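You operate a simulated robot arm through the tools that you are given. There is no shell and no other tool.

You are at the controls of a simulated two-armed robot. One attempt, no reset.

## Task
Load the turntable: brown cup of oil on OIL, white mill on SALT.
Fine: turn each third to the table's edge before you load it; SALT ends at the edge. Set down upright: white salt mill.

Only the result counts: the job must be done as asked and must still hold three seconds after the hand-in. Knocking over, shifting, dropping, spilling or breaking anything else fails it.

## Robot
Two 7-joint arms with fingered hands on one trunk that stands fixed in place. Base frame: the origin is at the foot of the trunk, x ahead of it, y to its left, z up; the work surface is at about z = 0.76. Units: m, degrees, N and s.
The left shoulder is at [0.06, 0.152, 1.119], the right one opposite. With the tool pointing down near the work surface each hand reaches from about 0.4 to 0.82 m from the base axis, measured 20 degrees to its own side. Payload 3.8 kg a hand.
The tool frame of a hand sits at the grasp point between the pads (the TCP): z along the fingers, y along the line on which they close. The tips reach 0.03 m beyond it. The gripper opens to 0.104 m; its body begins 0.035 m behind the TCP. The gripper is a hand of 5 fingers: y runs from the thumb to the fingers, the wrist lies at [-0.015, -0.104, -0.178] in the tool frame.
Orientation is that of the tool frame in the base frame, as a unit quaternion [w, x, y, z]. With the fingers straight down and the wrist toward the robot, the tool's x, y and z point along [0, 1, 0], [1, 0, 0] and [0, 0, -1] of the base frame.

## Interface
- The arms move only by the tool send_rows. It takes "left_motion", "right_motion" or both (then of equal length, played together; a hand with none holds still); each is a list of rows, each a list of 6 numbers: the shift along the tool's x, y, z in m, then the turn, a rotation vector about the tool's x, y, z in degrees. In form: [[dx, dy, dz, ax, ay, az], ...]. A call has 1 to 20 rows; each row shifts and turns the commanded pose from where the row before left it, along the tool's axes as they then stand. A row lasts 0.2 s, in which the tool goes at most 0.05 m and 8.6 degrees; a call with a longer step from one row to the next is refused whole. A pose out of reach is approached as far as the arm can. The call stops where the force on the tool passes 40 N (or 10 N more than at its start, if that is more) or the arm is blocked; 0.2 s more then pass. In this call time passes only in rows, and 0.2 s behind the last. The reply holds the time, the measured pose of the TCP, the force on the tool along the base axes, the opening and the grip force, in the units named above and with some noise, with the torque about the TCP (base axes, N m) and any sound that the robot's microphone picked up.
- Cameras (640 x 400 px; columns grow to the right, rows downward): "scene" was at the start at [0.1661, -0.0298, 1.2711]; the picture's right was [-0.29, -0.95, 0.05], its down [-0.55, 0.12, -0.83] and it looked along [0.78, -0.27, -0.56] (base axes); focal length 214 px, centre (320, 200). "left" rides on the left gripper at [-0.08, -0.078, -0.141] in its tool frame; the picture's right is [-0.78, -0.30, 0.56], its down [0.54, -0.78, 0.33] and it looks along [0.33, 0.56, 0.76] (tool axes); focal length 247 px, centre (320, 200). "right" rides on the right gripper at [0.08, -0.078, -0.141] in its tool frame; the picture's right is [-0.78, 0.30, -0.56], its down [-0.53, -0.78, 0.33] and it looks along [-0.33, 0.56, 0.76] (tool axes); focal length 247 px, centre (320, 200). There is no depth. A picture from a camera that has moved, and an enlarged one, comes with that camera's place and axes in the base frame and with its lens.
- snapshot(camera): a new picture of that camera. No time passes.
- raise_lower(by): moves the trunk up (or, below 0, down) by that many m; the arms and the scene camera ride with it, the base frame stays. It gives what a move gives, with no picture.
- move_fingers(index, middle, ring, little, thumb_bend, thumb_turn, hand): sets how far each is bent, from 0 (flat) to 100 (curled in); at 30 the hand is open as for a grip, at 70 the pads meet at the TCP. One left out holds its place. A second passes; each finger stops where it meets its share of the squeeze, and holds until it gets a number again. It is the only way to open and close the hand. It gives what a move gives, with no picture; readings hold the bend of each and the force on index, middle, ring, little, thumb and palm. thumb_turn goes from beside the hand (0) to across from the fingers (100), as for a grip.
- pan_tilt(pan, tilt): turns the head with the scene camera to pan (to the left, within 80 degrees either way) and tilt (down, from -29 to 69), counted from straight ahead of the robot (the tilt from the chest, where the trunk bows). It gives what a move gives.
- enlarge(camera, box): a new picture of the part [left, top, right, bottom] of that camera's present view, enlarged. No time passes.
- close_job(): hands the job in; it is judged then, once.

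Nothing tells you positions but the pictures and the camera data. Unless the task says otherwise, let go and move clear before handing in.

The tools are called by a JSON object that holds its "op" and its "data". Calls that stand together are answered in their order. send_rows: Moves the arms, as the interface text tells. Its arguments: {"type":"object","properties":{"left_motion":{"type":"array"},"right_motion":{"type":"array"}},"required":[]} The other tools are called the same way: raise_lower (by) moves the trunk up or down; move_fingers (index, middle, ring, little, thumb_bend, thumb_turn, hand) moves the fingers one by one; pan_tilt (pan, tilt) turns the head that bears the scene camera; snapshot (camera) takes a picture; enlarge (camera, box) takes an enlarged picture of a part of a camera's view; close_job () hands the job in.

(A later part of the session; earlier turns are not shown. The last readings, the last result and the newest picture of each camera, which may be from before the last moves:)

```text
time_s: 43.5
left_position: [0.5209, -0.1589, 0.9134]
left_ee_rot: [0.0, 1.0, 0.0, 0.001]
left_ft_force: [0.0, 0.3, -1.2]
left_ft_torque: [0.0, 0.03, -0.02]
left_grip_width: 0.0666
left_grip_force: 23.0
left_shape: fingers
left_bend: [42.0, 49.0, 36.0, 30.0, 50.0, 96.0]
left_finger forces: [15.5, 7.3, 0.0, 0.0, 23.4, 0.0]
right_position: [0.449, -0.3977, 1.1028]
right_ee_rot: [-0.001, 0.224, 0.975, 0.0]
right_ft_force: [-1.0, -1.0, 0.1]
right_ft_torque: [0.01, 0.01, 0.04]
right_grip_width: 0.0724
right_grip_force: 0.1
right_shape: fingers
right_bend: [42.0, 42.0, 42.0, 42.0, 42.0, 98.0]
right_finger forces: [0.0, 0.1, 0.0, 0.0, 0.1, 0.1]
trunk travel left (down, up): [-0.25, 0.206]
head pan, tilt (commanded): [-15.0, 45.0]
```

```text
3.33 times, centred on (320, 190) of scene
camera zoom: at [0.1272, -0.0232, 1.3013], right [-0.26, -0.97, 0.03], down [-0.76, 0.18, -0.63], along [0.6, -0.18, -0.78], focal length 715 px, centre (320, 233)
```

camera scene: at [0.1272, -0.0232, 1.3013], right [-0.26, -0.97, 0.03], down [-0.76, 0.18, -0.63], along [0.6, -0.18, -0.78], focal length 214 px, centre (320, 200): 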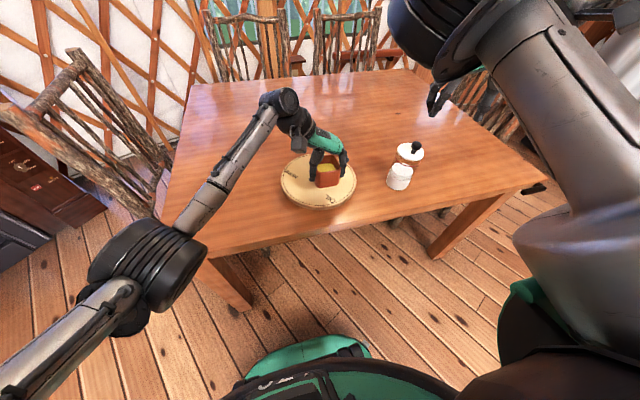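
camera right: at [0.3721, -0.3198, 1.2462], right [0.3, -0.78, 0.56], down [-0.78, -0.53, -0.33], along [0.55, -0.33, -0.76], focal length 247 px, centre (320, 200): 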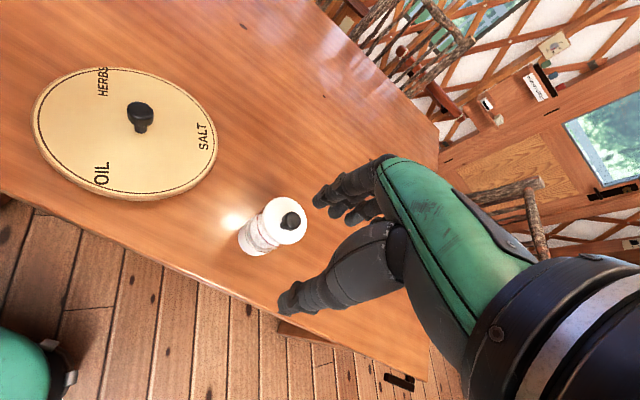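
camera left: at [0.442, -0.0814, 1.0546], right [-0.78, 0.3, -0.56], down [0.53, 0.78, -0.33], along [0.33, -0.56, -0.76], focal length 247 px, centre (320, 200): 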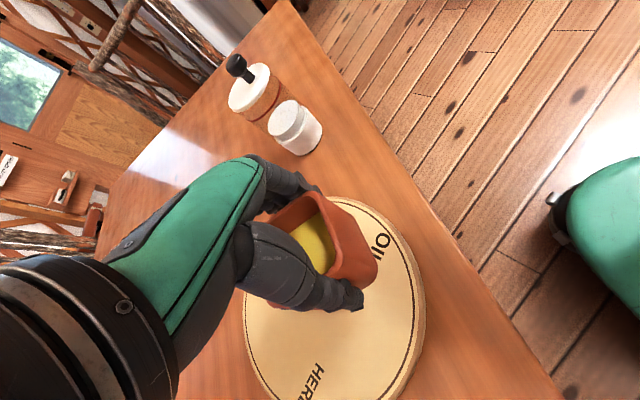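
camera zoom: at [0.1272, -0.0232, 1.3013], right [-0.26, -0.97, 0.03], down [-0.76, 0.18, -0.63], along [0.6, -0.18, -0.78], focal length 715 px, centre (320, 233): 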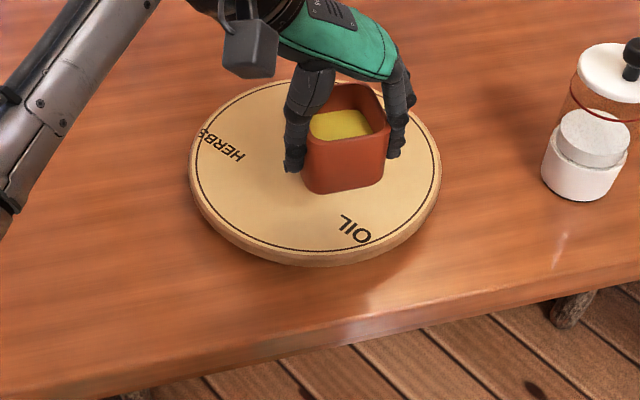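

The cup hangs over the OIL third, centred near (0.527, -0.159). I'll lower it most of the way, then touch down in small steps.

{"op": "send_rows", "data": {"left_motion": [[0, 0, 0.006, 0, 0, 0], [0, 0, 0.012, 0, 0, 0], [0, 0, 0.014, 0, 0, 0], [0, 0, 0.014, 0, 0, 0], [0, 0, 0.01, 0, 0, 0], [0, 0, 0.006, 0, 0, 0], [0, 0, 0.004, 0, 0, 0], [0, 0, 0, 0, 0, 0]]}}

{"op": "enlarge", "data": {"camera": "scene", "box": [260, 130, 380, 250]}}

{"op": "snapshot", "data": {"camera": "left"}}

```text
time_s: 45.3
left_position: [0.5184, -0.1589, 0.8479]
left_ee_rot: [0.0, 1.0, 0.0, 0.0]
left_ft_force: [0.6, 0.6, 3.5]
left_ft_torque: [-0.08, 0.01, 0.02]
left_grip_width: 0.0663
left_grip_force: 23.5
left_shape: fingers
left_bend: [42.0, 49.0, 36.0, 30.0, 50.0, 96.0]
left_finger forces: [15.6, 7.6, 0.1, 0.0, 24.0, 0.0]
right_position: [0.4484, -0.3982, 1.1038]
right_ee_rot: [0.0, 0.225, 0.974, 0.0]
right_ft_force: [0.1, 0.9, 0.2]
right_ft_torque: [0.03, 0.02, 0.0]
right_grip_width: 0.0725
right_grip_force: 0.0
right_shape: fingers
right_bend: [42.0, 42.0, 42.0, 42.0, 42.0, 98.0]
right_finger forces: [0.0, 0.0, 0.1, 0.1, 0.0, 0.0]
trunk travel left (down, up): [-0.25, 0.206]
head pan, tilt (commanded): [-15.0, 45.0]
```

```text
3.33 times, centred on (320, 190) of scene
camera zoom: at [0.1267, -0.0232, 1.3014], right [-0.26, -0.97, 0.03], down [-0.76, 0.18, -0.63], along [0.6, -0.18, -0.78], focal length 715 px, centre (320, 233)
```

zoom: 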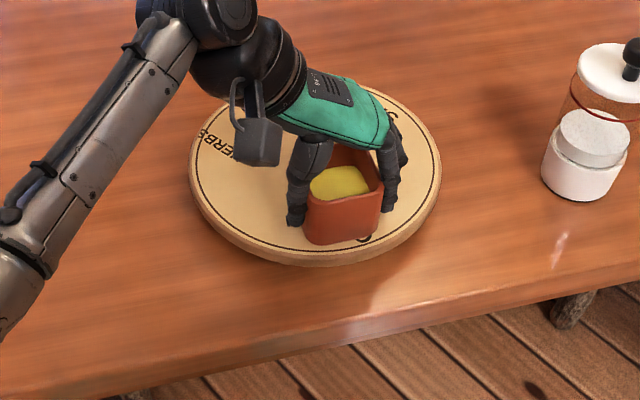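

```text
taken
camera left: at [0.4396, -0.0822, 0.9885], right [-0.78, 0.3, -0.56], down [0.54, 0.78, -0.33], along [0.33, -0.56, -0.76], focal length 247 px, centre (320, 200)
```

left: 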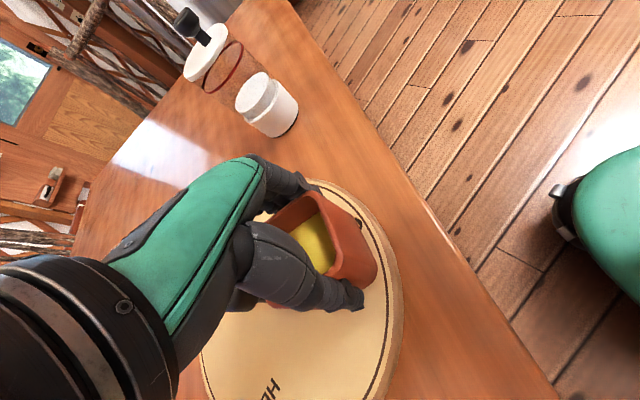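

The upward force shows the cup is resting on the plate, on the OIL third. I'll open the hand.

{"op": "move_fingers", "data": {"hand": "left", "index": 36, "middle": 40, "thumb_bend": 40}}

{"op": "enlarge", "data": {"camera": "scene", "box": [260, 130, 380, 250]}}

{"op": "enlarge", "data": {"camera": "left", "box": [220, 150, 420, 350]}}

```text
time_s: 46.3
left_position: [0.519, -0.1586, 0.8475]
left_ee_rot: [0.0, 1.0, 0.0, 0.0]
left_ft_force: [0.2, -0.2, 0.2]
left_ft_torque: [0.02, -0.02, 0.02]
left_grip_width: 0.0833
left_grip_force: 0.3
left_shape: fingers
left_bend: [36.0, 40.0, 36.0, 30.0, 40.0, 97.0]
left_finger forces: [0.2, 0.1, 0.0, 0.0, 0.6, 0.1]
right_position: [0.4492, -0.3974, 1.1029]
right_ee_rot: [-0.001, 0.225, 0.974, 0.0]
right_ft_force: [-0.6, -1.2, 0.0]
right_ft_torque: [-0.01, -0.01, -0.04]
right_grip_width: 0.0723
right_grip_force: 0.1
right_shape: fingers
right_bend: [42.0, 42.0, 42.0, 42.0, 42.0, 98.0]
right_finger forces: [0.1, 0.1, 0.0, 0.0, 0.0, 0.0]
trunk travel left (down, up): [-0.25, 0.206]
head pan, tilt (commanded): [-15.0, 45.0]
```

```text
3.33 times, centred on (320, 190) of scene
camera zoom: at [0.127, -0.0233, 1.3013], right [-0.26, -0.97, 0.03], down [-0.76, 0.18, -0.63], along [0.6, -0.18, -0.78], focal length 715 px, centre (320, 233)
```

zoom: 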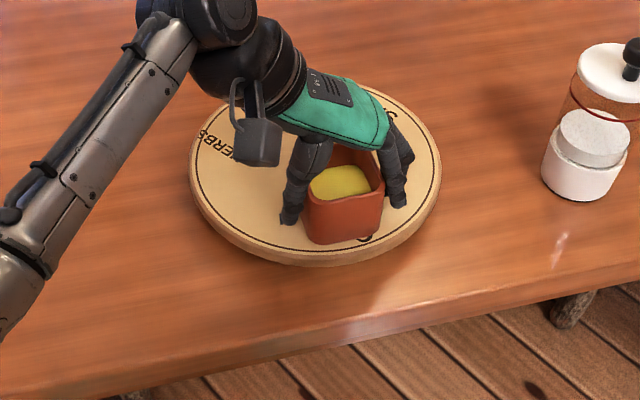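

```text
2.00 times, centred on (320, 250) of left
camera zoom: at [0.4397, -0.0822, 0.9881], right [-0.78, 0.3, -0.56], down [0.54, 0.78, -0.33], along [0.33, -0.56, -0.76], focal length 494 px, centre (320, 100)
```

zoom: 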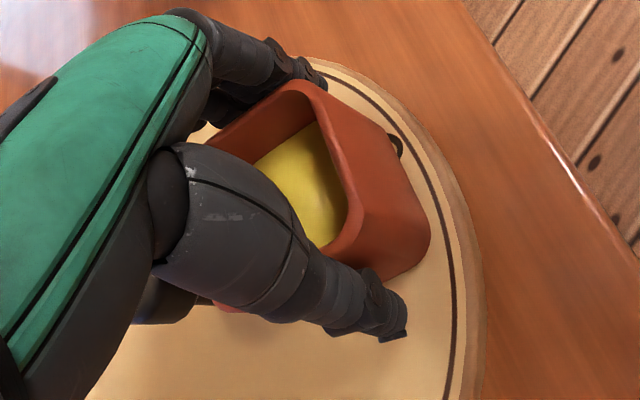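

The cup stands upright by itself. I'll open wider so that nothing touches it.

{"op": "move_fingers", "data": {"hand": "left", "index": 27, "middle": 27, "ring": 27, "little": 27, "thumb_bend": 27}}

{"op": "enlarge", "data": {"camera": "left", "box": [220, 150, 420, 350]}}

{"op": "enlarge", "data": {"camera": "scene", "box": [260, 130, 380, 250]}}

```text
time_s: 47.3
left_position: [0.5189, -0.1589, 0.8486]
left_ee_rot: [0.0, 1.0, -0.001, 0.0]
left_ft_force: [0.6, 0.0, 0.5]
left_ft_torque: [-0.02, -0.02, 0.01]
left_grip_width: 0.1096
left_grip_force: 0.1
left_shape: fingers
left_bend: [27.0, 27.0, 27.0, 27.0, 27.0, 97.0]
left_finger forces: [0.0, 0.0, 0.0, 0.1, 0.0, 0.0]
right_position: [0.4484, -0.3986, 1.1029]
right_ee_rot: [0.0, 0.224, 0.975, 0.0]
right_ft_force: [0.7, 0.3, -0.3]
right_ft_torque: [0.02, 0.0, -0.01]
right_grip_width: 0.0726
right_grip_force: 0.1
right_shape: fingers
right_bend: [42.0, 42.0, 42.0, 42.0, 42.0, 98.0]
right_finger forces: [0.0, 0.0, 0.0, 0.0, 0.0, 0.1]
trunk travel left (down, up): [-0.25, 0.206]
head pan, tilt (commanded): [-15.0, 45.0]
```

```text
2.00 times, centred on (320, 250) of left
camera zoom: at [0.4397, -0.0823, 0.9882], right [-0.78, 0.3, -0.56], down [0.54, 0.78, -0.33], along [0.33, -0.56, -0.76], focal length 494 px, centre (320, 100)
```

zoom: 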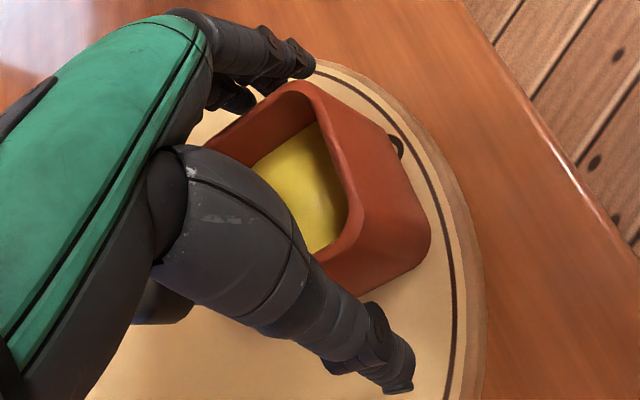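

```text
3.33 times, centred on (320, 190) of scene
camera zoom: at [0.127, -0.0233, 1.3013], right [-0.26, -0.97, 0.03], down [-0.76, 0.18, -0.63], along [0.6, -0.18, -0.78], focal length 715 px, centre (320, 233)
```

zoom: 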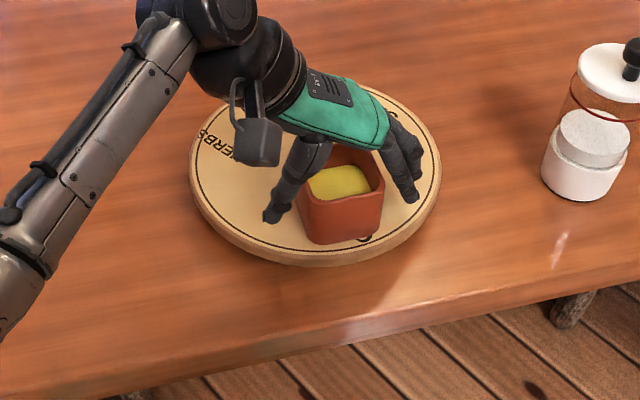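

No finger touches the cup any more. I'll raise the left hand straight up and then take it back to the left.

{"op": "send_rows", "data": {"left_motion": [[0, 0, -0.01, 0, 0, 0], [0, 0, -0.02, 0, 0, 0], [0, 0, -0.025, 0, 0, 0], [0, 0, -0.03, 0, 0, 0], [0, 0, -0.03, 0, 0, 0], [0, 0, -0.03, 0, 0, 0], [0, -0.03, -0.02, 0, 0, 0], [0, -0.04, -0.01, 0, 0, 0], [0, -0.045, 0, 0, 0, 0], [0, -0.045, 0, 0, 0, 0], [0, -0.045, 0, 0, 0, 0], [0, -0.045, 0, 0, 0, 0], [0, -0.045, 0, 0, 0, 0], [0, -0.03, 0, 0, 0, 0], [0, 0, 0, 0, 0, 0]]}}

{"op": "snapshot", "data": {"camera": "scene"}}

{"op": "enlarge", "data": {"camera": "scene", "box": [260, 130, 380, 250]}}

{"op": "snapshot", "data": {"camera": "left"}}

```text
time_s: 50.5
left_position: [0.5207, 0.1659, 1.0218]
left_ee_rot: [0.0, 1.0, 0.0, 0.0]
left_ft_force: [-0.8, 0.8, -0.3]
left_ft_torque: [0.01, -0.05, 0.01]
left_grip_width: 0.1099
left_grip_force: 0.0
left_shape: fingers
left_bend: [27.0, 27.0, 27.0, 27.0, 27.0, 97.0]
left_finger forces: [0.0, 0.0, 0.0, 0.0, 0.0, 0.1]
right_position: [0.4486, -0.3989, 1.1031]
right_ee_rot: [0.0, 0.225, 0.974, 0.0]
right_ft_force: [-0.1, -0.8, -0.5]
right_ft_torque: [0.01, 0.0, 0.01]
right_grip_width: 0.0727
right_grip_force: 0.1
right_shape: fingers
right_bend: [42.0, 42.0, 42.0, 42.0, 42.0, 98.0]
right_finger forces: [0.1, 0.0, 0.0, 0.1, 0.0, 0.0]
trunk travel left (down, up): [-0.25, 0.206]
head pan, tilt (commanded): [-15.0, 45.0]
```

```text
taken
camera scene: at [0.1271, -0.0237, 1.3013], right [-0.26, -0.97, 0.03], down [-0.76, 0.18, -0.63], along [0.6, -0.18, -0.78], focal length 214 px, centre (320, 200)
```

scene: 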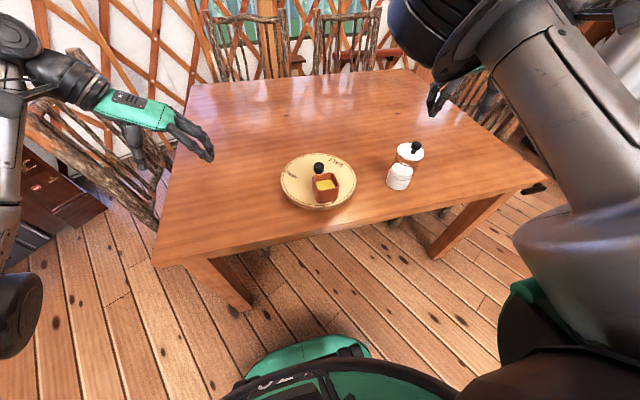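

```text
3.33 times, centred on (320, 190) of scene
camera zoom: at [0.1271, -0.0237, 1.3013], right [-0.26, -0.97, 0.03], down [-0.76, 0.18, -0.63], along [0.6, -0.18, -0.78], focal length 715 px, centre (320, 233)
```

zoom: 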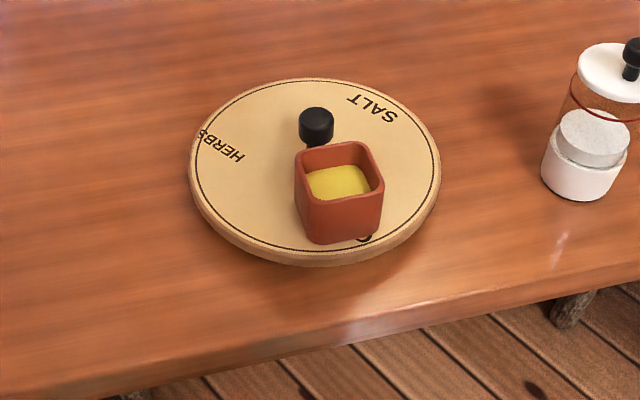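

```text
taken
camera left: at [0.4418, 0.2432, 1.1626], right [-0.78, 0.3, -0.56], down [0.54, 0.78, -0.33], along [0.33, -0.56, -0.76], focal length 247 px, centre (320, 200)
```

left: 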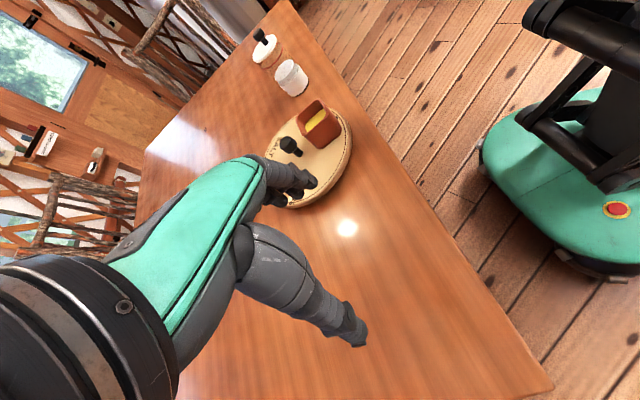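

The cup stands upright on OIL and the plate hasn't turned: SALT is at about -54°, so it needs about 126° more clockwise. I'll bring the right hand back above the knob at +90°, with its index side facing the cup.

{"op": "send_rows", "data": {"right_motion": [[0, 0, 0, 0, 0, -6.5], [0, 0, 0, 0, 0, -6.5], [0, 0, 0, 0, 0, -6.5], [0, 0, 0, 0, 0, -6.5], [-0.0196, 0.0303, 0, 0, 0, 0], [-0.0196, 0.0303, 0, 0, 0, 0], [-0.0196, 0.0303, 0, 0, 0, 0], [-0.0196, 0.0303, 0, 0, 0, 0], [-0.0196, 0.0303, 0.01, 0, 0, 0], [-0.0196, 0.0303, 0.015, 0, 0, 0], [-0.0196, 0.0303, 0.02, 0, 0, 0], [-0.0196, 0.0303, 0.02, 0, 0, 0], [0, 0, 0.02, 0, 0, 0], [0, 0, 0.02, 0, 0, 0], [0, 0, 0, 0, 0, 0]]}}

{"op": "snapshot", "data": {"camera": "right"}}

{"op": "snapshot", "data": {"camera": "scene"}}

{"op": "enlarge", "data": {"camera": "scene", "box": [260, 90, 420, 220]}}

```text
time_s: 53.7
left_position: [0.5206, 0.1662, 1.0219]
left_ee_rot: [0.0, 1.0, 0.0, -0.001]
left_ft_force: [-0.6, 0.2, 0.1]
left_ft_torque: [0.02, -0.02, -0.01]
left_grip_width: 0.1099
left_grip_force: 0.0
left_shape: fingers
left_bend: [27.0, 27.0, 27.0, 27.0, 27.0, 97.0]
left_finger forces: [0.1, 0.1, 0.1, 0.0, 0.0, 0.0]
right_position: [0.6051, -0.1525, 0.9964]
right_ee_rot: [0.0, 0.0, 1.0, 0.0]
right_ft_force: [0.5, -0.2, -0.7]
right_ft_torque: [0.04, 0.01, -0.02]
right_grip_width: 0.0725
right_grip_force: 0.1
right_shape: fingers
right_bend: [42.0, 42.0, 42.0, 42.0, 42.0, 98.0]
right_finger forces: [0.1, 0.0, 0.0, 0.0, 0.1, 0.1]
trunk travel left (down, up): [-0.25, 0.206]
head pan, tilt (commanded): [-15.0, 45.0]
```

```text
taken
camera right: at [0.5261, -0.2299, 1.1394], right [0.78, 0.3, 0.56], down [0.53, -0.78, -0.33], along [0.33, 0.56, -0.76], focal length 247 px, centre (320, 200)
```

right: 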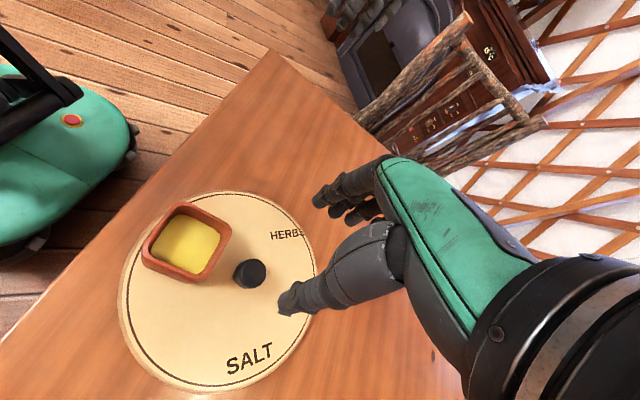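

```text
taken
camera scene: at [0.1271, -0.023, 1.3013], right [-0.26, -0.97, 0.03], down [-0.76, 0.18, -0.63], along [0.6, -0.18, -0.78], focal length 214 px, centre (320, 200)
```

scene: 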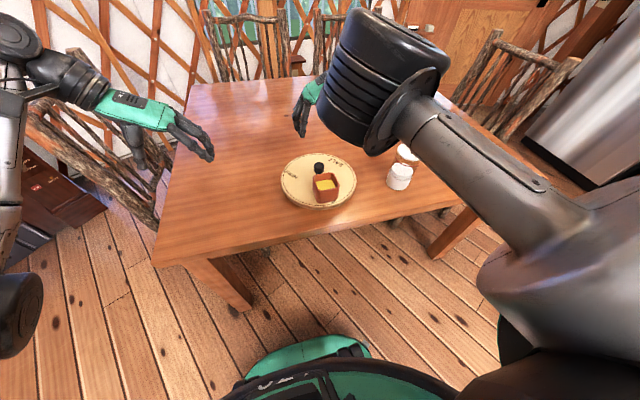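

```text
3.08 times, centred on (340, 155) of scene
camera zoom: at [0.1271, -0.023, 1.3013], right [-0.26, -0.97, 0.03], down [-0.76, 0.18, -0.63], along [0.6, -0.18, -0.78], focal length 660 px, centre (258, 338)
```

zoom: 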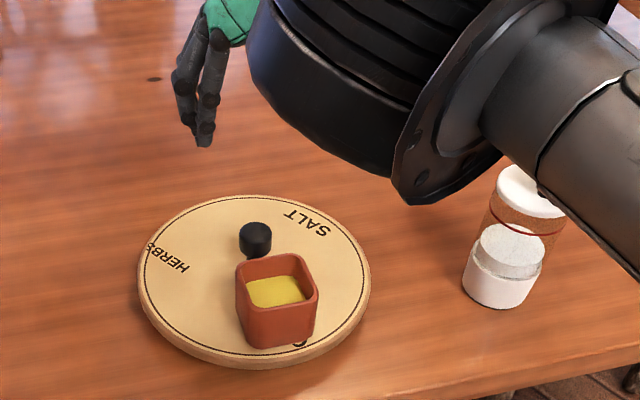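

The hand is over the knob, but the elbow is in a higher posture than last time. Before gripping I'll test the full -126° turn in the air.

{"op": "send_rows", "data": {"right_motion": [[0, 0, 0, 0, 0, 8.4], [0, 0, 0, 0, 0, 8.4], [0, 0, 0, 0, 0, 8.4], [0, 0, 0, 0, 0, 8.4], [0, 0, 0, 0, 0, 8.4], [0, 0, 0, 0, 0, 8.4], [0, 0, 0, 0, 0, 8.4], [0, 0, 0, 0, 0, 8.4]]}}

{"op": "snapshot", "data": {"camera": "scene"}}

```text
time_s: 55.5
left_position: [0.522, 0.1658, 1.0225]
left_ee_rot: [0.0, 1.0, 0.0, 0.0]
left_ft_force: [-0.2, -0.1, 0.1]
left_ft_torque: [0.02, 0.0, 0.04]
left_grip_width: 0.11
left_grip_force: 0.1
left_shape: fingers
left_bend: [27.0, 27.0, 27.0, 27.0, 27.0, 97.0]
left_finger forces: [0.0, 0.0, 0.0, 0.1, 0.1, 0.0]
right_position: [0.6404, -0.1957, 0.9979]
right_ee_rot: [-0.002, 0.554, 0.833, 0.0]
right_ft_force: [0.1, -0.3, -0.3]
right_ft_torque: [-0.04, -0.02, 0.03]
right_grip_width: 0.0723
right_grip_force: 0.1
right_shape: fingers
right_bend: [42.0, 42.0, 42.0, 42.0, 42.0, 98.0]
right_finger forces: [0.0, 0.0, 0.0, 0.1, 0.0, 0.0]
right hand out of reach, approached as far as the arm can: row 5, 6, 7, 8
trunk travel left (down, up): [-0.25, 0.206]
head pan, tilt (commanded): [-15.0, 45.0]
```

```text
taken
camera scene: at [0.1272, -0.0232, 1.3013], right [-0.26, -0.97, 0.03], down [-0.76, 0.18, -0.63], along [0.6, -0.18, -0.78], focal length 214 px, centre (320, 200)
```

scene: 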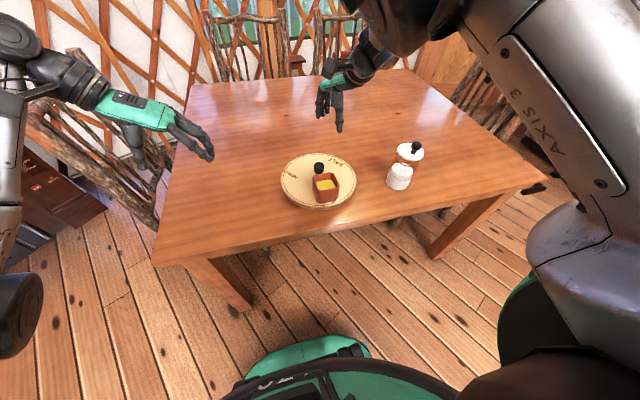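

It was worth testing: with the elbow up the arm runs out of reach. I'll retrace my path to bring back the low-elbow posture that worked before, starting by turning back.

{"op": "send_rows", "data": {"right_motion": [[0, 0, -0.005, 0, 0, -8.4], [0, 0, -0.005, 0, 0, -8.4], [0, 0, -0.005, 0, 0, -8.4], [0, 0, -0.005, 0, 0, -8.4], [0, 0, -0.005, 0, 0, -8.4], [0, 0, -0.005, 0, 0, -8.4], [0, 0, -0.005, 0, 0, -8.4], [0, 0, -0.005, 0, 0, -8.4], [0, 0, 0, 0, 0, 0]]}}

{"op": "snapshot", "data": {"camera": "scene"}}

```text
time_s: 57.5
left_position: [0.5214, 0.1665, 1.022]
left_ee_rot: [0.0, 1.0, 0.0, 0.0]
left_ft_force: [0.2, 0.8, 0.4]
left_ft_torque: [0.0, 0.01, 0.02]
left_grip_width: 0.1099
left_grip_force: 0.0
left_shape: fingers
left_bend: [27.0, 27.0, 27.0, 27.0, 27.0, 97.0]
left_finger forces: [0.0, 0.0, 0.1, 0.0, 0.1, 0.0]
right_position: [0.6401, -0.1959, 1.0383]
right_ee_rot: [-0.001, -0.001, 1.0, 0.0]
right_ft_force: [0.1, -0.6, 0.2]
right_ft_torque: [0.0, -0.01, 0.02]
right_grip_width: 0.0725
right_grip_force: 0.1
right_shape: fingers
right_bend: [42.0, 42.0, 42.0, 42.0, 42.0, 98.0]
right_finger forces: [0.0, 0.0, 0.0, 0.0, 0.0, 0.0]
trunk travel left (down, up): [-0.25, 0.206]
head pan, tilt (commanded): [-15.0, 45.0]
```

```text
taken
camera scene: at [0.1269, -0.0227, 1.3014], right [-0.26, -0.97, 0.03], down [-0.76, 0.18, -0.63], along [0.6, -0.18, -0.78], focal length 214 px, centre (320, 200)
```

scene: 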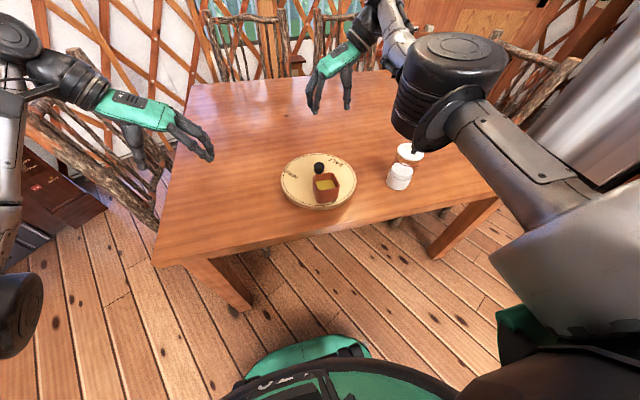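

The elbow has come down again, closer to the good posture. I'll pull the hand back to mid-range, up and away from everything, and turn it there to see how the arm behaves.

{"op": "send_rows", "data": {"right_motion": [[0.02, -0.012, -0.015, 0, 0, 0], [0.02, -0.012, -0.015, 0, 0, 0], [0.02, -0.012, -0.015, 0, 0, 0], [0.02, -0.012, -0.015, 0, 0, 0], [0.02, -0.012, -0.015, 0, 0, 0], [0.02, -0.012, -0.015, 0, 0, 0], [0.02, -0.012, -0.015, 0, 0, 0], [0.02, -0.012, -0.015, 0, 0, 0], [0, 0, 0, 0, 0, 0]]}}

{"op": "snapshot", "data": {"camera": "scene"}}

```text
time_s: 59.5
left_position: [0.5221, 0.1665, 1.0218]
left_ee_rot: [0.0, 1.0, 0.0, -0.001]
left_ft_force: [0.7, 0.4, -0.6]
left_ft_torque: [-0.01, 0.05, -0.01]
left_grip_width: 0.1099
left_grip_force: 0.0
left_shape: fingers
left_bend: [27.0, 27.0, 27.0, 27.0, 27.0, 97.0]
left_finger forces: [0.0, 0.1, 0.0, 0.0, 0.1, 0.0]
right_position: [0.4823, -0.2881, 1.1604]
right_ee_rot: [-0.001, 0.0, 1.0, 0.001]
right_ft_force: [-0.1, -0.5, 0.3]
right_ft_torque: [-0.01, 0.05, 0.01]
right_grip_width: 0.0724
right_grip_force: 0.1
right_shape: fingers
right_bend: [42.0, 42.0, 42.0, 42.0, 42.0, 98.0]
right_finger forces: [0.0, 0.0, 0.0, 0.0, 0.0, 0.0]
trunk travel left (down, up): [-0.25, 0.206]
head pan, tilt (commanded): [-15.0, 45.0]
```

```text
taken
camera scene: at [0.1276, -0.0231, 1.3012], right [-0.26, -0.97, 0.03], down [-0.76, 0.18, -0.62], along [0.6, -0.18, -0.78], focal length 214 px, centre (320, 200)
```

scene: 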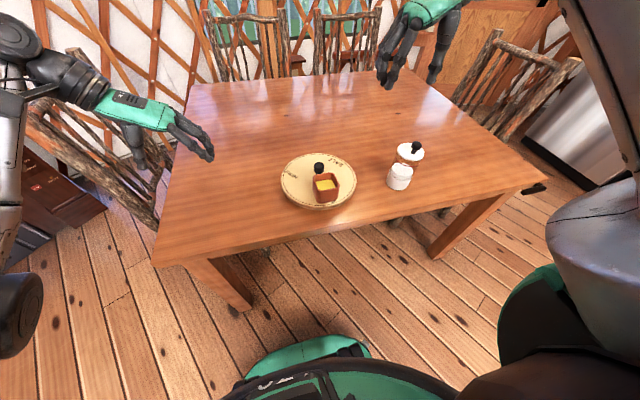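

The right elbow is out of view. I'll turn the head toward the right arm to see how it's posed.

{"op": "pan_tilt", "data": {"pan": -60, "tilt": 20}}

{"op": "snapshot", "data": {"camera": "scene"}}

```text
time_s: 60.6
left_position: [0.5219, 0.1657, 1.0229]
left_ee_rot: [0.0, 1.0, 0.0, 0.0]
left_ft_force: [0.4, 0.3, -0.1]
left_ft_torque: [-0.02, 0.0, 0.01]
left_grip_width: 0.1097
left_grip_force: 0.0
left_shape: fingers
left_bend: [27.0, 27.0, 27.0, 27.0, 27.0, 97.0]
left_finger forces: [0.0, 0.1, 0.1, 0.0, 0.1, 0.1]
right_position: [0.4827, -0.2885, 1.1604]
right_ee_rot: [0.0, 0.0, 1.0, 0.0]
right_ft_force: [-0.1, 0.5, -0.9]
right_ft_torque: [-0.01, 0.04, 0.03]
right_grip_width: 0.0728
right_grip_force: 0.0
right_shape: fingers
right_bend: [42.0, 42.0, 42.0, 42.0, 42.0, 98.0]
right_finger forces: [0.0, 0.1, 0.0, 0.0, 0.0, 0.0]
trunk travel left (down, up): [-0.25, 0.206]
head pan, tilt (commanded): [-60.0, 20.0]
```

```text
taken
camera scene: at [0.0997, -0.0827, 1.3433], right [-0.86, -0.5, 0.1], down [-0.28, 0.3, -0.91], along [0.43, -0.81, -0.39], focal length 214 px, centre (320, 200)
```

scene: 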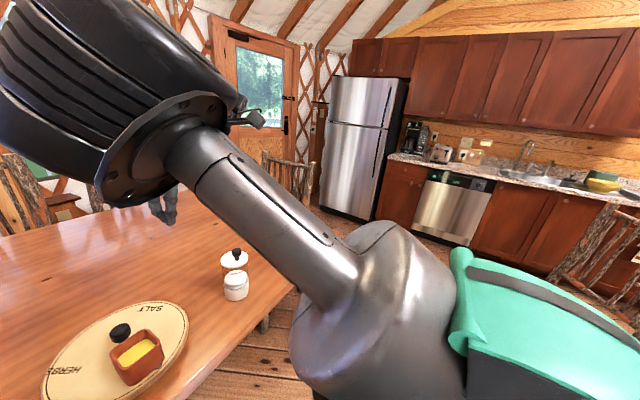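

The elbow is up and inward. I'll retrace exactly, first to the earlier parking spot and back to 0°.

{"op": "send_rows", "data": {"right_motion": [[0.0085, -0.0275, 0.0143, 0, 0, 0], [0.0085, -0.0275, 0.0143, 0, 0, 0], [0.0085, -0.0275, 0.0143, 0, 0, 0], [0.0085, -0.0275, 0.0143, 0, 0, 0], [0, 0, 0, 0, 0, 8.2], [0, 0, 0, 0, 0, 8.2], [0, 0, 0, 0, 0, 8.2], [0, 0, 0, 0, 0, 8.2], [0, 0, 0, 0, 0, 8.2], [0, 0, 0, 0, 0, 8.2], [0, 0, 0, 0, 0, 8.2], [0, 0, 0, 0, 0, 8.2], [0, 0, 0, 0, 0, 8.2], [0, 0, 0, 0, 0, 8.2], [0, 0, 0, 0, 0, 8.0], [0, 0, 0, 0, 0, 0]]}}

{"op": "snapshot", "data": {"camera": "scene"}}

```text
time_s: 64.0
left_position: [0.5215, 0.1664, 1.0221]
left_ee_rot: [0.0, 1.0, 0.0, 0.0]
left_ft_force: [0.5, 0.5, -0.1]
left_ft_torque: [-0.02, -0.04, -0.04]
left_grip_width: 0.1097
left_grip_force: 0.0
left_shape: fingers
left_bend: [27.0, 27.0, 27.0, 27.0, 27.0, 97.0]
left_finger forces: [0.1, 0.0, 0.1, 0.0, 0.1, 0.1]
right_position: [0.4475, -0.4008, 1.1013]
right_ee_rot: [0.0, 0.708, 0.706, 0.0]
right_ft_force: [-0.9, 0.7, 0.8]
right_ft_torque: [0.02, -0.01, -0.02]
right_grip_width: 0.0725
right_grip_force: 0.1
right_shape: fingers
right_bend: [42.0, 42.0, 42.0, 42.0, 42.0, 98.0]
right_finger forces: [0.0, 0.0, 0.0, 0.0, 0.1, 0.0]
trunk travel left (down, up): [-0.25, 0.206]
head pan, tilt (commanded): [-60.0, 20.0]
```

```text
taken
camera scene: at [0.0995, -0.0828, 1.3434], right [-0.86, -0.5, 0.1], down [-0.28, 0.3, -0.91], along [0.43, -0.81, -0.39], focal length 214 px, centre (320, 200)
```

scene: 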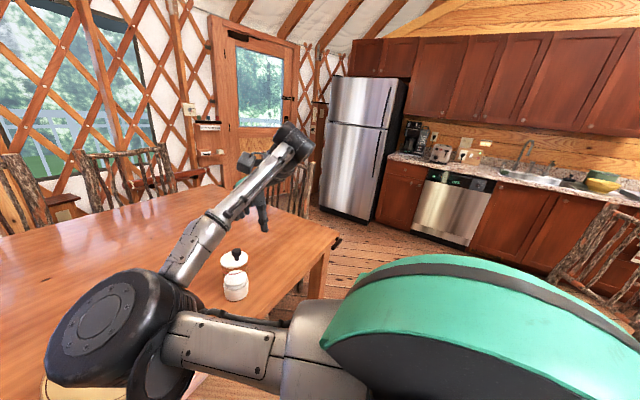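

At 0° the elbow is low again. Next I'll move out over the knob in this orientation, staying high.

{"op": "send_rows", "data": {"right_motion": [[0.0302, 0.0199, 0.005, 0, 0, 0], [0.0302, 0.0199, 0.005, 0, 0, 0], [0.0302, 0.0199, 0.005, 0, 0, 0], [0.0302, 0.0199, 0.005, 0, 0, 0], [0.0302, 0.0199, 0.005, 0, 0, 0], [0.0302, 0.0199, 0.005, 0, 0, 0], [0.0302, 0.0199, 0.005, 0, 0, 0], [0.0302, 0.0199, 0.005, 0, 0, 0], [0, 0, 0, 0, 0, 0]]}}

{"op": "snapshot", "data": {"camera": "scene"}}

{"op": "pan_tilt", "data": {"pan": -25, "tilt": 40}}

{"op": "snapshot", "data": {"camera": "scene"}}

```text
time_s: 66.0
left_position: [0.5215, 0.1658, 1.0228]
left_ee_rot: [0.0, 1.0, 0.0, 0.0]
left_ft_force: [1.0, 0.0, -1.1]
left_ft_torque: [-0.02, 0.0, 0.05]
left_grip_width: 0.1098
left_grip_force: 0.0
left_shape: fingers
left_bend: [27.0, 27.0, 27.0, 27.0, 27.0, 97.0]
left_finger forces: [0.1, 0.0, 0.1, 0.0, 0.0, 0.1]
right_position: [0.605, -0.1596, 1.0574]
right_ee_rot: [0.001, 0.707, 0.707, 0.001]
right_ft_force: [0.1, 0.4, 0.5]
right_ft_torque: [-0.04, -0.03, 0.04]
right_grip_width: 0.0725
right_grip_force: 0.1
right_shape: fingers
right_bend: [42.0, 42.0, 42.0, 42.0, 42.0, 98.0]
right_finger forces: [0.0, 0.1, 0.0, 0.1, 0.0, 0.0]
trunk travel left (down, up): [-0.25, 0.206]
head pan, tilt (commanded): [-60.0, 20.0]
```

```text
taken
camera scene: at [0.0994, -0.083, 1.3434], right [-0.86, -0.5, 0.1], down [-0.28, 0.3, -0.91], along [0.43, -0.81, -0.39], focal length 214 px, centre (320, 200)
```

scene: 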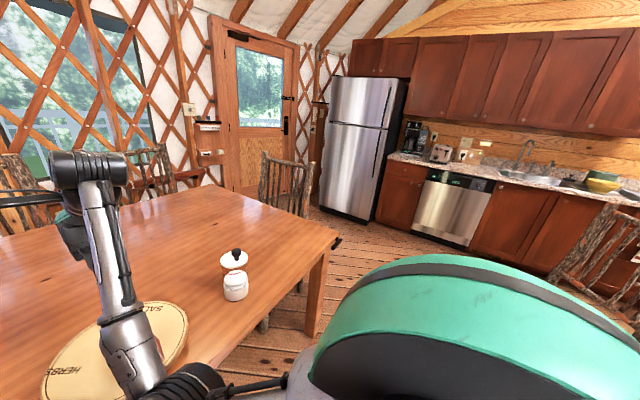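

```text
time_s: 67.0
left_position: [0.5203, 0.1661, 1.0215]
left_ee_rot: [0.0, 1.0, 0.001, 0.0]
left_ft_force: [1.0, 0.4, -0.3]
left_ft_torque: [0.0, 0.02, 0.0]
left_grip_width: 0.11
left_grip_force: 0.1
left_shape: fingers
left_bend: [27.0, 27.0, 27.0, 27.0, 27.0, 97.0]
left_finger forces: [0.1, 0.0, 0.0, 0.0, 0.0, 0.0]
right_position: [0.6046, -0.1603, 1.059]
right_ee_rot: [-0.001, 0.707, 0.707, 0.0]
right_ft_force: [0.7, 0.4, -0.3]
right_ft_torque: [-0.03, 0.02, -0.01]
right_grip_width: 0.0725
right_grip_force: 0.1
right_shape: fingers
right_bend: [42.0, 42.0, 42.0, 42.0, 42.0, 98.0]
right_finger forces: [0.0, 0.1, 0.0, 0.0, 0.1, 0.1]
trunk travel left (down, up): [-0.25, 0.206]
head pan, tilt (commanded): [-25.0, 40.0]
```

```text
taken
camera scene: at [0.1264, -0.0381, 1.3087], right [-0.42, -0.91, 0.05], down [-0.66, 0.27, -0.7], along [0.62, -0.32, -0.72], focal length 214 px, centre (320, 200)
```

scene: 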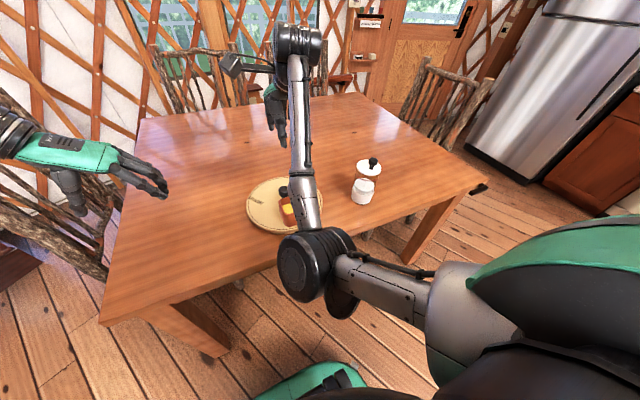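

The elbow is now low, as it was during the first turn. I'll turn counter-clockwise to +90° up here and check how the elbow goes.

{"op": "send_rows", "data": {"right_motion": [[0, 0, 0, 0, 0, -8.2], [0, 0, 0, 0, 0, -8.2], [0, 0, 0, 0, 0, -8.2], [0, 0, 0, 0, 0, -8.2], [0, 0, 0, 0, 0, -8.2], [0, 0, 0, 0, 0, -8.2], [0, 0, 0, 0, 0, -8.2], [0, 0, 0, 0, 0, -8.2], [0, 0, 0, 0, 0, -8.2], [0, 0, 0, 0, 0, -8.2], [0, 0, 0, 0, 0, -8.0], [0, 0, 0, 0, 0, 0]]}}

{"op": "snapshot", "data": {"camera": "scene"}}

```text
time_s: 69.7
left_position: [0.5209, 0.1656, 1.0234]
left_ee_rot: [0.001, 1.0, 0.0, 0.0]
left_ft_force: [-0.8, 0.2, -0.3]
left_ft_torque: [0.02, 0.0, 0.02]
left_grip_width: 0.11
left_grip_force: 0.0
left_shape: fingers
left_bend: [27.0, 27.0, 27.0, 27.0, 27.0, 97.0]
left_finger forces: [0.0, 0.1, 0.0, 0.0, 0.0, 0.0]
right_position: [0.6071, -0.1591, 1.0611]
right_ee_rot: [0.001, -0.001, 1.0, 0.0]
right_ft_force: [-0.6, 0.7, -0.2]
right_ft_torque: [0.02, 0.0, 0.0]
right_grip_width: 0.0725
right_grip_force: 0.0
right_shape: fingers
right_bend: [42.0, 42.0, 42.0, 42.0, 42.0, 98.0]
right_finger forces: [0.0, 0.0, 0.0, 0.0, 0.1, 0.0]
trunk travel left (down, up): [-0.25, 0.206]
head pan, tilt (commanded): [-25.0, 40.0]
```

```text
taken
camera scene: at [0.1263, -0.0381, 1.3087], right [-0.42, -0.91, 0.05], down [-0.67, 0.27, -0.7], along [0.62, -0.32, -0.72], focal length 214 px, centre (320, 200)
```

scene: 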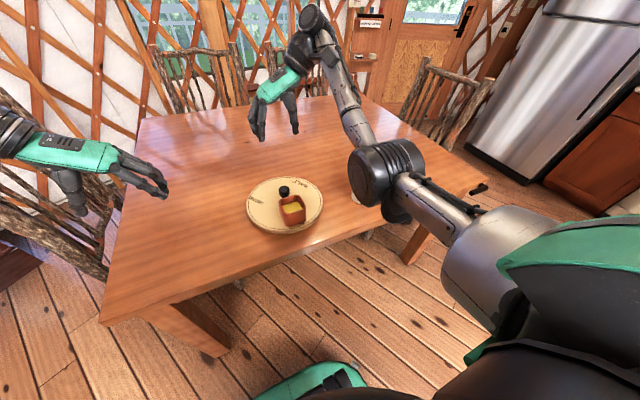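

The elbow is low and to the right, as in the turn that worked. I'll come down to a safe height above the cup and rehearse the full turn there.

{"op": "send_rows", "data": {"right_motion": [[0, 0, 0.03, 0, 0, 0], [0, 0, 0.03, 0, 0, 0], [0, 0, 0.03, 0, 0, 0], [0, 0, 0.02, 0, 0, 0], [0, 0, 0, 0, 0, 8.4], [0, 0, 0, 0, 0, 8.4], [0, 0, 0, 0, 0, 8.4], [0, 0, 0, 0, 0, 8.4], [0, 0, 0, 0, 0, 8.4], [0, 0, 0, 0, 0, 8.4], [0, 0, 0, 0, 0, 8.4], [0, 0, 0, 0, 0, 8.4], [0, 0, 0, 0, 0, 8.4], [0, 0, 0, 0, 0, 8.4], [0, 0, 0, 0, 0, 8.4], [0, 0, 0, 0, 0, 8.4], [0, 0, 0, 0, 0, 8.4], [0, 0, 0, 0, 0, 8.4], [0, 0, 0, 0, 0, 8.4], [0, 0, 0, 0, 0, 4]]}}

{"op": "snapshot", "data": {"camera": "scene"}}

{"op": "snapshot", "data": {"camera": "right"}}

```text
time_s: 73.8
left_position: [0.5215, 0.1656, 1.0219]
left_ee_rot: [0.0, 1.0, 0.0, 0.0]
left_ft_force: [0.4, 0.3, 0.5]
left_ft_torque: [0.0, -0.04, -0.06]
left_grip_width: 0.1101
left_grip_force: 0.0
left_shape: fingers
left_bend: [27.0, 27.0, 27.0, 27.0, 27.0, 97.0]
left_finger forces: [0.1, 0.0, 0.0, 0.1, 0.0, 0.0]
right_position: [0.6059, -0.1596, 0.9509]
right_ee_rot: [-0.001, 0.907, 0.422, 0.0]
right_ft_force: [0.5, 0.6, -0.4]
right_ft_torque: [0.0, 0.01, -0.03]
right_grip_width: 0.0725
right_grip_force: 0.1
right_shape: fingers
right_bend: [42.0, 42.0, 42.0, 42.0, 42.0, 98.0]
right_finger forces: [0.0, 0.0, 0.1, 0.0, 0.0, 0.1]
trunk travel left (down, up): [-0.25, 0.206]
head pan, tilt (commanded): [-25.0, 40.0]
```

```text
taken
camera scene: at [0.1264, -0.038, 1.3087], right [-0.42, -0.91, 0.05], down [-0.67, 0.27, -0.7], along [0.62, -0.32, -0.72], focal length 214 px, centre (320, 200)
```

scene: 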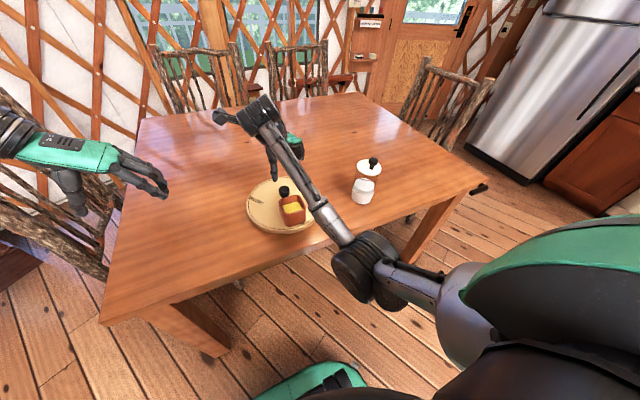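

```text
taken
camera right: at [0.5988, -0.048, 1.0935], right [-0.27, -0.78, 0.56], down [-0.94, 0.09, -0.33], along [0.21, -0.61, -0.76], focal length 247 px, centre (320, 200)
```

right: 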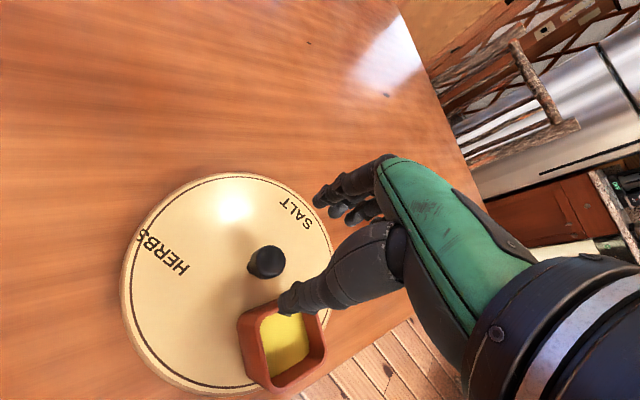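

The rehearsal went all the way round within reach. I'll check the knob's centre from this angle, then turn back to +90°.

{"op": "enlarge", "data": {"camera": "right", "box": [200, 200, 340, 330]}}

{"op": "send_rows", "data": {"right_motion": [[0, 0, 0, 0, 0, -8.4], [0, 0, 0, 0, 0, -8.4], [0, 0, 0, 0, 0, -8.4], [0, 0, 0, 0, 0, -8.4], [0, 0, 0, 0, 0, -8.4], [0, 0, 0, 0, 0, -8.4], [0, 0, 0, 0, 0, -8.4], [0, 0, 0, 0, 0, -8.4], [0, 0, 0, 0, 0, -8.4], [0, 0, 0, 0, 0, -8.4], [0, 0, 0, 0, 0, -8.4], [0, 0, 0, 0, 0, -8.4], [0, 0, 0, 0, 0, -8.4], [0, 0, 0, 0, 0, -8.4], [0, 0, 0, 0, 0, -8.4], [0, 0, 0, 0, 0, -4], [0, 0, 0, 0, 0, 0]]}}

{"op": "enlarge", "data": {"camera": "right", "box": [200, 200, 340, 330]}}

{"op": "snapshot", "data": {"camera": "scene"}}

{"op": "snapshot", "data": {"camera": "right"}}

```text
3.08 times, centred on (270, 265) of right
camera zoom: at [0.5988, -0.048, 1.0935], right [-0.27, -0.78, 0.56], down [-0.94, 0.09, -0.33], along [0.21, -0.61, -0.76], focal length 760 px, centre (474, 0)
```

zoom: 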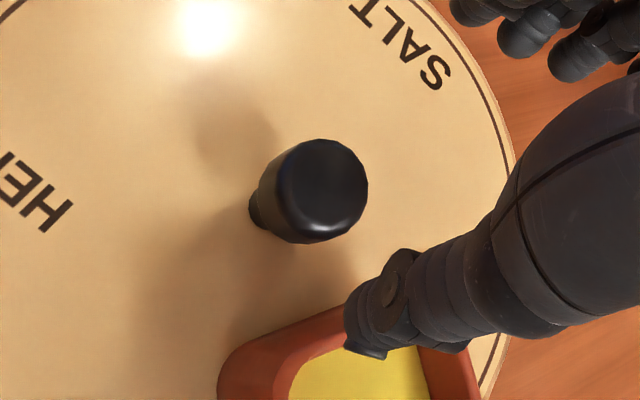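

```text
time_s: 77.5
left_position: [0.5205, 0.1671, 1.0227]
left_ee_rot: [0.0, 1.0, -0.001, 0.0]
left_ft_force: [1.2, 0.3, 0.2]
left_ft_torque: [0.01, -0.01, -0.01]
left_grip_width: 0.1098
left_grip_force: 0.1
left_shape: fingers
left_bend: [27.0, 27.0, 27.0, 27.0, 27.0, 97.0]
left_finger forces: [0.1, 0.0, 0.1, 0.1, 0.0, 0.0]
right_position: [0.6063, -0.1581, 0.9503]
right_ee_rot: [0.0, -0.001, 1.0, 0.0]
right_ft_force: [0.5, -0.1, -0.5]
right_ft_torque: [-0.01, 0.0, -0.03]
right_grip_width: 0.0725
right_grip_force: 0.1
right_shape: fingers
right_bend: [42.0, 42.0, 42.0, 42.0, 42.0, 98.0]
right_finger forces: [0.0, 0.0, 0.1, 0.0, 0.0, 0.1]
trunk travel left (down, up): [-0.25, 0.206]
head pan, tilt (commanded): [-25.0, 40.0]
```

```text
3.08 times, centred on (270, 265) of right
camera zoom: at [0.5271, -0.2358, 1.0927], right [0.78, 0.3, 0.56], down [0.54, -0.78, -0.33], along [0.33, 0.56, -0.76], focal length 760 px, centre (474, 0)
```

zoom: 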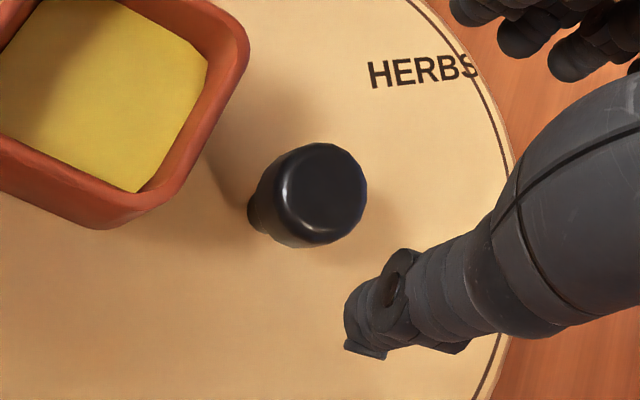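

```text
taken
camera scene: at [0.1263, -0.0382, 1.3087], right [-0.42, -0.91, 0.05], down [-0.67, 0.27, -0.7], along [0.62, -0.32, -0.72], focal length 214 px, centre (320, 200)
```

scene: 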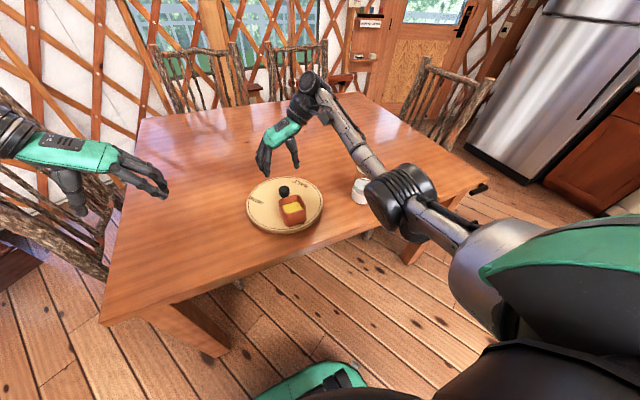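

```text
taken
camera right: at [0.5271, -0.2358, 1.0927], right [0.78, 0.3, 0.56], down [0.54, -0.78, -0.33], along [0.33, 0.56, -0.76], focal length 247 px, centre (320, 200)
```

right: 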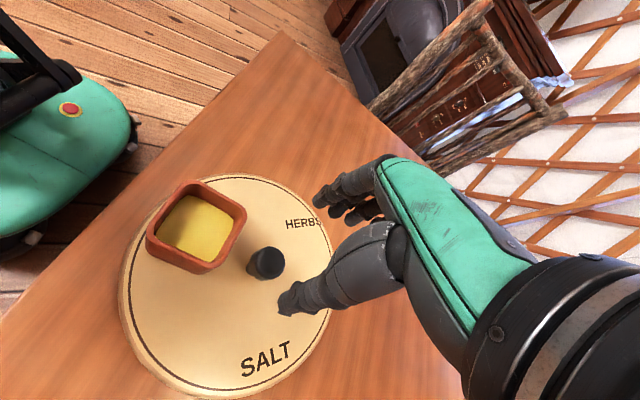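

The knob shows at the same pixel in both hand orientations, so the hand's axis is on the knob to within about 1 mm. The cup's edge is about 44 mm from the axis, which leaves room, so I'll go down.

{"op": "send_rows", "data": {"right_motion": [[0, 0, 0.03, 0, 0, 0], [0, 0, 0.03, 0, 0, 0], [0, 0, 0.025, 0, 0, 0], [0, 0, 0.015, 0, 0, 0], [0, 0, 0.006, 0, 0, 0], [0, 0, 0, 0, 0, 0]]}}

{"op": "enlarge", "data": {"camera": "right", "box": [200, 140, 400, 340]}}

{"op": "enlarge", "data": {"camera": "scene", "box": [230, 120, 350, 250]}}

```text
time_s: 78.8
left_position: [0.5212, 0.1658, 1.0227]
left_ee_rot: [0.0, 1.0, 0.0, 0.0]
left_ft_force: [-0.5, 1.4, 0.6]
left_ft_torque: [-0.03, -0.01, 0.0]
left_grip_width: 0.1097
left_grip_force: 0.0
left_shape: fingers
left_bend: [27.0, 27.0, 27.0, 27.0, 27.0, 97.0]
left_finger forces: [0.1, 0.1, 0.1, 0.0, 0.0, 0.0]
right_position: [0.6057, -0.1587, 0.8447]
right_ee_rot: [0.0, 0.0, 1.0, -0.001]
right_ft_force: [0.6, 0.1, 0.0]
right_ft_torque: [0.0, 0.02, 0.04]
right_grip_width: 0.0725
right_grip_force: 0.1
right_shape: fingers
right_bend: [42.0, 42.0, 42.0, 42.0, 42.0, 98.0]
right_finger forces: [0.0, 0.0, 0.1, 0.1, 0.1, 0.1]
trunk travel left (down, up): [-0.25, 0.206]
head pan, tilt (commanded): [-25.0, 40.0]
```

```text
2.00 times, centred on (300, 240) of right
camera zoom: at [0.5261, -0.2354, 0.9869], right [0.78, 0.3, 0.56], down [0.53, -0.78, -0.33], along [0.33, 0.56, -0.76], focal length 494 px, centre (360, 120)
```

zoom: 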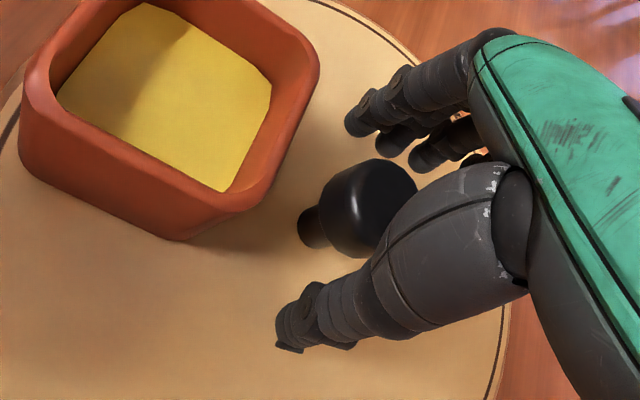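

```text
3.08 times, centred on (290, 185) of scene
camera zoom: at [0.1264, -0.038, 1.3087], right [-0.42, -0.91, 0.05], down [-0.67, 0.27, -0.7], along [0.62, -0.32, -0.72], focal length 660 px, centre (412, 246)
```

zoom: 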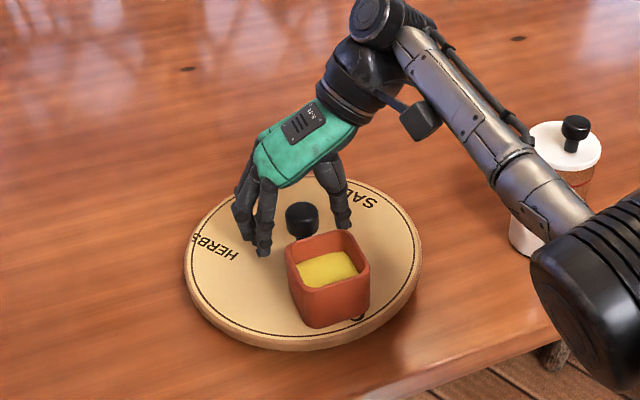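

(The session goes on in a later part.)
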